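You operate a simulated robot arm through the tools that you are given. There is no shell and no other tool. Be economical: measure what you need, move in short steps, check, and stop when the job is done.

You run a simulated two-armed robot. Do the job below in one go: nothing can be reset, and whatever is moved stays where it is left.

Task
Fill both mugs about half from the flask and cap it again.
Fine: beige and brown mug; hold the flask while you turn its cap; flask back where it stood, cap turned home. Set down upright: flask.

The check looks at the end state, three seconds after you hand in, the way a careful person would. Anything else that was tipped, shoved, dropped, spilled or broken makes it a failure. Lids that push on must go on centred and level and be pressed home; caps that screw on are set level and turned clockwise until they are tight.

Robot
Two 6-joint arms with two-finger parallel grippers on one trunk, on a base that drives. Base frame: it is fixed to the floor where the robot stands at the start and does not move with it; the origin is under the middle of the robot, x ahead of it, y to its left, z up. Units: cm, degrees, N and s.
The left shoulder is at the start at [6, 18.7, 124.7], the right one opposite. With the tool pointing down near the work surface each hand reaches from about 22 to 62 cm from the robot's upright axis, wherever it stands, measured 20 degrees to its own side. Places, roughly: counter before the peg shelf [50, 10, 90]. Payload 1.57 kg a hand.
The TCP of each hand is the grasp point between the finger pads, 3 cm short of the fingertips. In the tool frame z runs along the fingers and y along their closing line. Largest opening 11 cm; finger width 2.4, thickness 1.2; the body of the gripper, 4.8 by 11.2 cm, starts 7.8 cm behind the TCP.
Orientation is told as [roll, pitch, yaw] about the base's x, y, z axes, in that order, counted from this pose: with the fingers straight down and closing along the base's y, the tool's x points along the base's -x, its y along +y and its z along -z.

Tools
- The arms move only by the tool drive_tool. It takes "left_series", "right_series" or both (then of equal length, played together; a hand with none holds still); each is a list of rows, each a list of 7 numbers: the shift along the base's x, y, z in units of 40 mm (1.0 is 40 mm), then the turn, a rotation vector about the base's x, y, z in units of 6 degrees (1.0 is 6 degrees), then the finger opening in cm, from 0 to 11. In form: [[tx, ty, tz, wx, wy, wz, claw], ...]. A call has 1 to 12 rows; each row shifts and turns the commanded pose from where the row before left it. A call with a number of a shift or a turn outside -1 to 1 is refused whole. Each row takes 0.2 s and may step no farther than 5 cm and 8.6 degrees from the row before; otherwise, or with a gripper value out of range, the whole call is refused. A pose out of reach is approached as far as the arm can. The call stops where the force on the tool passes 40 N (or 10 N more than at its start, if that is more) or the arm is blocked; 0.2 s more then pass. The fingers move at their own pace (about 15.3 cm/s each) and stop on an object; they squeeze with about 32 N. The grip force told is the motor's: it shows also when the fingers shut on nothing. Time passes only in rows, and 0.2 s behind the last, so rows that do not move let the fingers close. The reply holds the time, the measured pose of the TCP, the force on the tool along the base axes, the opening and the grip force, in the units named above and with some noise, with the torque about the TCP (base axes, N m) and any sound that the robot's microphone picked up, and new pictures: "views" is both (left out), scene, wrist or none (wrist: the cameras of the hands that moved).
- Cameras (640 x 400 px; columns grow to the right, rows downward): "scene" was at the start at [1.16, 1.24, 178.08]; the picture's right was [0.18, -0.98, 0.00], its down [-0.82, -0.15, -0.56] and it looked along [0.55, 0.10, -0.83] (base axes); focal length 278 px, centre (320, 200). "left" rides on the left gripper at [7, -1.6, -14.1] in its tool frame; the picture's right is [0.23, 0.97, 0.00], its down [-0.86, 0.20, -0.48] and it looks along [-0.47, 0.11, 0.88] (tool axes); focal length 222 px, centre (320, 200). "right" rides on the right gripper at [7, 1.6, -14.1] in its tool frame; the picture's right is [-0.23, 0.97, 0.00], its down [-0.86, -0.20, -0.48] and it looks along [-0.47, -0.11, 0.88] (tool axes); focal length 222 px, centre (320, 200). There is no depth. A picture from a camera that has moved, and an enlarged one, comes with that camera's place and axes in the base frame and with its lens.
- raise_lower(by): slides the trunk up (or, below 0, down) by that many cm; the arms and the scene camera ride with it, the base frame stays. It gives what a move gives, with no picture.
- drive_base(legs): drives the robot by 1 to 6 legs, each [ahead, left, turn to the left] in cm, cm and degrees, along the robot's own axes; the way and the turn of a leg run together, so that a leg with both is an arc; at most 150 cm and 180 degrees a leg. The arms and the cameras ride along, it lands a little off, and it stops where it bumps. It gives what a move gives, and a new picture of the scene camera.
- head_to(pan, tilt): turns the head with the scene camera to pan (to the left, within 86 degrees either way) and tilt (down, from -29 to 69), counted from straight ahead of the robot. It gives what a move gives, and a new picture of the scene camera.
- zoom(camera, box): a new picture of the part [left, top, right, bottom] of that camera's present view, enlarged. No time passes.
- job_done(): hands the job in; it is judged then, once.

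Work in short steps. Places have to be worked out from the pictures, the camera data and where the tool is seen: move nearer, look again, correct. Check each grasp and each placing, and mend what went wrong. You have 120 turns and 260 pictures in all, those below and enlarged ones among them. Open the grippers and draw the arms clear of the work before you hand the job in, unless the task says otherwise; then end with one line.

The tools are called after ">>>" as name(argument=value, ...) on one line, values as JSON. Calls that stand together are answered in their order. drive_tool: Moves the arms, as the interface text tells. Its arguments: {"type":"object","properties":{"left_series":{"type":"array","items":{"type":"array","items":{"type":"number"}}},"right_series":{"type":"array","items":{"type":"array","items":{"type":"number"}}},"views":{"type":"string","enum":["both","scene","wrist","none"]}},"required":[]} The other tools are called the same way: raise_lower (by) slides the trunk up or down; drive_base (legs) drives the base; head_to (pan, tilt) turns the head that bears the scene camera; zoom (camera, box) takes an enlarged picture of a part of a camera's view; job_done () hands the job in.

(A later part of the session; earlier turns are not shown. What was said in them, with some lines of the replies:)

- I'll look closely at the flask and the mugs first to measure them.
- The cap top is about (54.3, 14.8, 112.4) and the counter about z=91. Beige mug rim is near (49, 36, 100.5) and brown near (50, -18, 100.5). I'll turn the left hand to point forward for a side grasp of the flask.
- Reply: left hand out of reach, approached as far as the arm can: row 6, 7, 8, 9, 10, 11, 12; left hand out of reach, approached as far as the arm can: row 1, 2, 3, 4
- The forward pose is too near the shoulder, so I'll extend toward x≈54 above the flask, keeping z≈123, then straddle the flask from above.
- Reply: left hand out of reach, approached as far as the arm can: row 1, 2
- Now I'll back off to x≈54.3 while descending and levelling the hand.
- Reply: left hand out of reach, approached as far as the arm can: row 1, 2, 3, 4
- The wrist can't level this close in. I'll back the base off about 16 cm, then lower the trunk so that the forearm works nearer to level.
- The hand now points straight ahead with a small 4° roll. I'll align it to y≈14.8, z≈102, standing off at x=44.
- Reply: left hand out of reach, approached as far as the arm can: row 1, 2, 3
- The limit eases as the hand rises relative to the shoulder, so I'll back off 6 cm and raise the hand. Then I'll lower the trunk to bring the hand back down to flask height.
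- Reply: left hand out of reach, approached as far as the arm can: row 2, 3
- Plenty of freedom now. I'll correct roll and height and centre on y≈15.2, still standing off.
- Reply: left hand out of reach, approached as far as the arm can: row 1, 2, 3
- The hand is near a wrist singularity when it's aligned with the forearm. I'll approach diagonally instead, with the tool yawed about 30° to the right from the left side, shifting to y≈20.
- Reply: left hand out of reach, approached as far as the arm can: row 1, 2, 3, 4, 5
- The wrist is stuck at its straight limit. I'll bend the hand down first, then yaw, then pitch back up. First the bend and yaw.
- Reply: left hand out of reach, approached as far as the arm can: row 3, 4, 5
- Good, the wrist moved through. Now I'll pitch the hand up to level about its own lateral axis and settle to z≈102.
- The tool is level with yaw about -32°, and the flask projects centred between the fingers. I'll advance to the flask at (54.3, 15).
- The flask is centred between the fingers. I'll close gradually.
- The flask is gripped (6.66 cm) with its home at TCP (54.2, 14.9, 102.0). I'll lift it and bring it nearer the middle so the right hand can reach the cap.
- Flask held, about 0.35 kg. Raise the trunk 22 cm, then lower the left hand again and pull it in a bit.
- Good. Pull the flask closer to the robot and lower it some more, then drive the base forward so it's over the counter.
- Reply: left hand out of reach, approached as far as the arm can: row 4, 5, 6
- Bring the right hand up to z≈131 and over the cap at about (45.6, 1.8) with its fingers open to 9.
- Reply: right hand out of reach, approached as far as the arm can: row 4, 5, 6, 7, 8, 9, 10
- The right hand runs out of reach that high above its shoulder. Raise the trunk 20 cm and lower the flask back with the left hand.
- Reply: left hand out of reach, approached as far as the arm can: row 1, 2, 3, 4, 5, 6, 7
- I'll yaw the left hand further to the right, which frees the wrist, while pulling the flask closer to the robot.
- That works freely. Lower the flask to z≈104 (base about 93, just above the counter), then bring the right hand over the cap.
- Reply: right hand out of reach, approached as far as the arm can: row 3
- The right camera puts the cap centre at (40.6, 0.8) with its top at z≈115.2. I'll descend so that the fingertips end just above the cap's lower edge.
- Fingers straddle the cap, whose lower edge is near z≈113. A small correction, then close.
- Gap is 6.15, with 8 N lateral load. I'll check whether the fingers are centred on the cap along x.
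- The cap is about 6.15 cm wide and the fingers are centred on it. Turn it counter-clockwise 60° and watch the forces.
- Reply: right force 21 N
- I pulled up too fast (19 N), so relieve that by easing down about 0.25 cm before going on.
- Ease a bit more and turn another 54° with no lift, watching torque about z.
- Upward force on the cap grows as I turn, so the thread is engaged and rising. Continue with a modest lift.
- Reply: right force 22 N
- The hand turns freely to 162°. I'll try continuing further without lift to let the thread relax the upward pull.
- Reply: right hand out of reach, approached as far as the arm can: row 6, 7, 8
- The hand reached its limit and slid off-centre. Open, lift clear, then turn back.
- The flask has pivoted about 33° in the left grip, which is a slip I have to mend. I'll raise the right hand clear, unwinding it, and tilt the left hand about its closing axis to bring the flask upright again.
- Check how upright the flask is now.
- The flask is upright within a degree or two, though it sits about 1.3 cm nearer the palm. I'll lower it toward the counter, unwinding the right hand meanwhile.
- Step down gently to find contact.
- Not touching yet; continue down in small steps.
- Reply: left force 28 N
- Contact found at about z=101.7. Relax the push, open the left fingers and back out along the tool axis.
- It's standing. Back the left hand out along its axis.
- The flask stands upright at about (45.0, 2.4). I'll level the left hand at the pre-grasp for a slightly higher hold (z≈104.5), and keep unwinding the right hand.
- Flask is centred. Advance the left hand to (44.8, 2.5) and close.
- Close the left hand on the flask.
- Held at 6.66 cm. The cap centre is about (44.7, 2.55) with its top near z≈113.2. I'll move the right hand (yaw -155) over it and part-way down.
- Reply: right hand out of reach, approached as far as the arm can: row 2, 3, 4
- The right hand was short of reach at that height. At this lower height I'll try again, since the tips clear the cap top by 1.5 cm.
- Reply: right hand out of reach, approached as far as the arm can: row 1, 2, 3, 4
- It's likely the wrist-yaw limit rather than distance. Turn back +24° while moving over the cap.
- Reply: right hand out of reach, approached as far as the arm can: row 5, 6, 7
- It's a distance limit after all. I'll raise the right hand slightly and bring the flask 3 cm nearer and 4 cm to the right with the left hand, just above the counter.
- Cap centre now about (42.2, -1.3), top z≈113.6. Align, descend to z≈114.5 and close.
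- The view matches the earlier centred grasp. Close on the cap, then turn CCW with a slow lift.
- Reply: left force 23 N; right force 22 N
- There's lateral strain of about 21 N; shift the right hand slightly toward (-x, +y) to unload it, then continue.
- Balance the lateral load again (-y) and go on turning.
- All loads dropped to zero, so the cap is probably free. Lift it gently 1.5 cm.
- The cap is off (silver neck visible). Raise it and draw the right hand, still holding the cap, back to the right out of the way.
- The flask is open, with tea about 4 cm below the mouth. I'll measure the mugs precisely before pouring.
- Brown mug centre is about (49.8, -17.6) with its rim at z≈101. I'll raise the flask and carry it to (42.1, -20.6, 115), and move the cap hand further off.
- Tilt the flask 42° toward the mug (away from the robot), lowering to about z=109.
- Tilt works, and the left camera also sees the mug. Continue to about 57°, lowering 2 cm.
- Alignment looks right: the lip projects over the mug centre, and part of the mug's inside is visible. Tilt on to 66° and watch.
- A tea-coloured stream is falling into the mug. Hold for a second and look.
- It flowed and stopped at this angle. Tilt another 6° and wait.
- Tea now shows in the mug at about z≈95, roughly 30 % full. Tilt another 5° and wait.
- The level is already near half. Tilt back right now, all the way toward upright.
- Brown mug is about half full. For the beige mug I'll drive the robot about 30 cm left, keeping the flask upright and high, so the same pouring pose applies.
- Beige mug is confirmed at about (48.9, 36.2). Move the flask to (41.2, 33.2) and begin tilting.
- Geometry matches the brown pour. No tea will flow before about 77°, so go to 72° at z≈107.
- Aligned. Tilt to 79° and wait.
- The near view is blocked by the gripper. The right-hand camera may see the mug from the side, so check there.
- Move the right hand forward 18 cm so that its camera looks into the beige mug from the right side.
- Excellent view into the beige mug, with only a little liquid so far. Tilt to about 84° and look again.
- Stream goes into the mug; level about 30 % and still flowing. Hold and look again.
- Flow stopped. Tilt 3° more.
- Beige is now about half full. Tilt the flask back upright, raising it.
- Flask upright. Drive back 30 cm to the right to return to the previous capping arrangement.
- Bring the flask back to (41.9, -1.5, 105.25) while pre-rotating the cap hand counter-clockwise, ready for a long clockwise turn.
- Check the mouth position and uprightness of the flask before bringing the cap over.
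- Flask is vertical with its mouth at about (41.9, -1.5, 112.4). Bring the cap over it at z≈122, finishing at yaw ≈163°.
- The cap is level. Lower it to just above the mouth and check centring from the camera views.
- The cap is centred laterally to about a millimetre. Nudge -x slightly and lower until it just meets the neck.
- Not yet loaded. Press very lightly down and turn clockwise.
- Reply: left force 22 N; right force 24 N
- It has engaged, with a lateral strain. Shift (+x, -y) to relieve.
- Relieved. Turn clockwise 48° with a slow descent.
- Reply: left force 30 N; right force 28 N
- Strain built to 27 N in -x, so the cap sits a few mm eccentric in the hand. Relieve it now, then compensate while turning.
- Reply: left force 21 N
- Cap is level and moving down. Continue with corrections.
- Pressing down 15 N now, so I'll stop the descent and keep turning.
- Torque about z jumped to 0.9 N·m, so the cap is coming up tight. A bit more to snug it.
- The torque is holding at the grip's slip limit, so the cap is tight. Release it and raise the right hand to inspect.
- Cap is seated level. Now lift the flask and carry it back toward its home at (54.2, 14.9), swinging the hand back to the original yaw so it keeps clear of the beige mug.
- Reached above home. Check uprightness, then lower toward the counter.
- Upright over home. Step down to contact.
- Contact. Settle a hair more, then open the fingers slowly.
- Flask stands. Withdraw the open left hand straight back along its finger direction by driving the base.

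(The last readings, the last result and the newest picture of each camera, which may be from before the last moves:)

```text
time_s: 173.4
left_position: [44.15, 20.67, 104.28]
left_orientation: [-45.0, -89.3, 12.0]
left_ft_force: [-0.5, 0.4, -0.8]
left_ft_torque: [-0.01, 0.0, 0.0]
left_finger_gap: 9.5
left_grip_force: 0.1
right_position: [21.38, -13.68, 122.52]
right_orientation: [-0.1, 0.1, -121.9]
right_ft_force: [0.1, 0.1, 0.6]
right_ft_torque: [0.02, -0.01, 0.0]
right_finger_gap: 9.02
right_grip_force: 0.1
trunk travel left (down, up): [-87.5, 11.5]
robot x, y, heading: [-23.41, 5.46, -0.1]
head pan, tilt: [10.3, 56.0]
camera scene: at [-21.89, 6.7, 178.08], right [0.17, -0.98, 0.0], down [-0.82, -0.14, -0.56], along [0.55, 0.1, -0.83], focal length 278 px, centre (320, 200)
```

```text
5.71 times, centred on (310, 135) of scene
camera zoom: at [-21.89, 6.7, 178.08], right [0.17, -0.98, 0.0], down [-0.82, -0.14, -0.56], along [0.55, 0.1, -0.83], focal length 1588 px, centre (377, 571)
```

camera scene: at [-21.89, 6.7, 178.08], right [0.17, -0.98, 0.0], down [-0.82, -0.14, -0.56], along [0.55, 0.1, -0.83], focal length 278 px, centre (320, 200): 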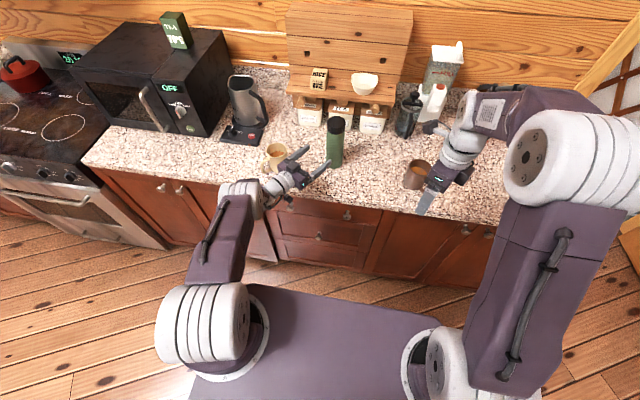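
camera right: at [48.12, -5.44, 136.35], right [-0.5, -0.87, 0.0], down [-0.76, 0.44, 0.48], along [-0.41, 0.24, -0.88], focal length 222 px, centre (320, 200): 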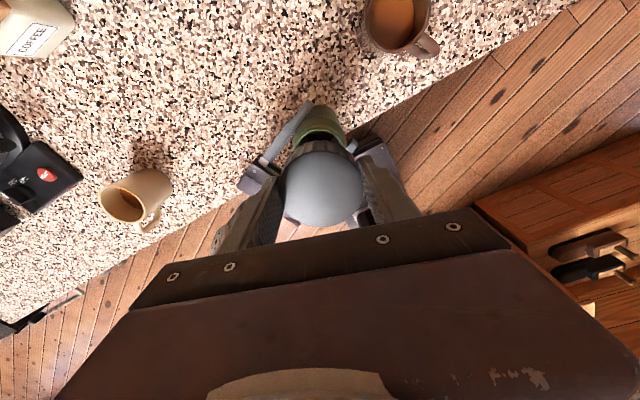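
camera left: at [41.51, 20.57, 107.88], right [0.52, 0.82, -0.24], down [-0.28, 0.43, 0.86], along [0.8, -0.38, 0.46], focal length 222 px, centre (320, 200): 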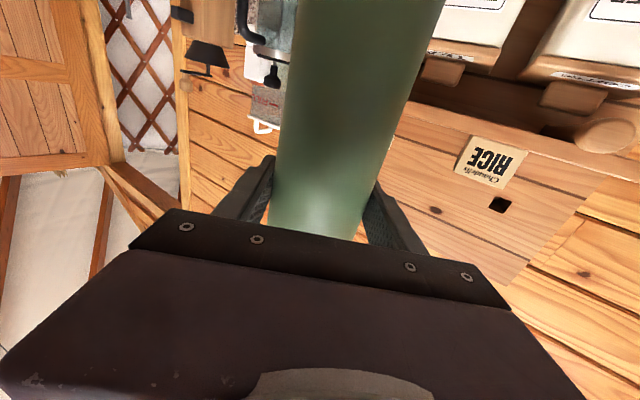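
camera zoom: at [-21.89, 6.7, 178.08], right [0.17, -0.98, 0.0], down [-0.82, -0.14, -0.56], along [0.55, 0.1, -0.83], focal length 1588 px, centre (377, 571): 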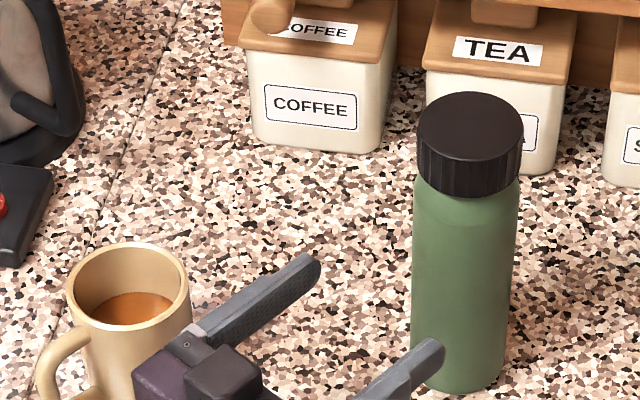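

The flask stands upright, capped, back at about (54.2, 14.6). Back the robot off a further 20 cm to clear the work, then take a last look.

>>> drive_base(legs=[[-20, 0, 0]])

>>> zoom(camera="scene", box=[240, 80, 464, 220])

```text
time_s: 175.0
left_position: [23.82, 20.4, 104.2]
left_orientation: [-47.4, -89.2, 14.2]
left_ft_force: [0.1, -0.3, -0.2]
left_ft_torque: [0.02, -0.02, -0.01]
left_finger_gap: 9.49
left_grip_force: 0.1
right_position: [0.93, -13.79, 122.37]
right_orientation: [-0.1, 0.0, -122.2]
right_ft_force: [0.5, 1.1, 0.1]
right_ft_torque: [0.02, 0.01, 0.0]
right_finger_gap: 9.0
right_grip_force: 0.1
trunk travel left (down, up): [-87.5, 11.5]
robot x, y, heading: [-43.63, 5.48, -0.3]
head pan, tilt: [10.3, 56.0]
camera scene: at [-42.1, 6.96, 178.07], right [0.17, -0.99, 0.0], down [-0.82, -0.14, -0.56], along [0.55, 0.1, -0.83], focal length 278 px, centre (320, 200)
```

scene: 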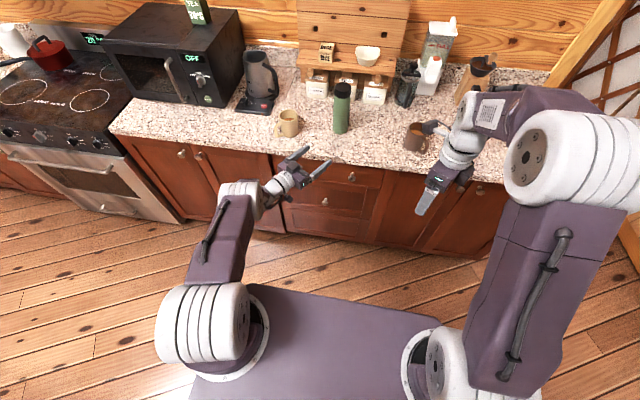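

```text
2.86 times, centred on (352, 150) of scene
camera zoom: at [-42.1, 6.96, 178.07], right [0.17, -0.99, 0.0], down [-0.82, -0.14, -0.56], along [0.55, 0.1, -0.83], focal length 794 px, centre (229, 343)
```

zoom: 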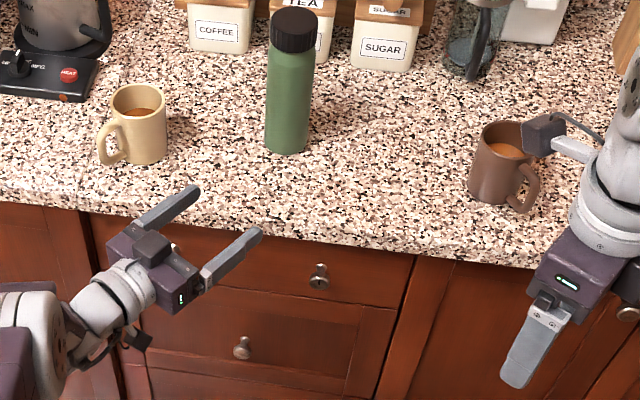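

Both mugs are about half full, the flask is capped upright at home, nothing is spilled, and both hands are open and clear. Handing in.

>>> job_done()

```text
The job is handed in.
```

Both mugs are filled to about half. The flask is capped tight and stands upright within about half a centimetre of where it started. I saw no spills, and both hands are open and clear.
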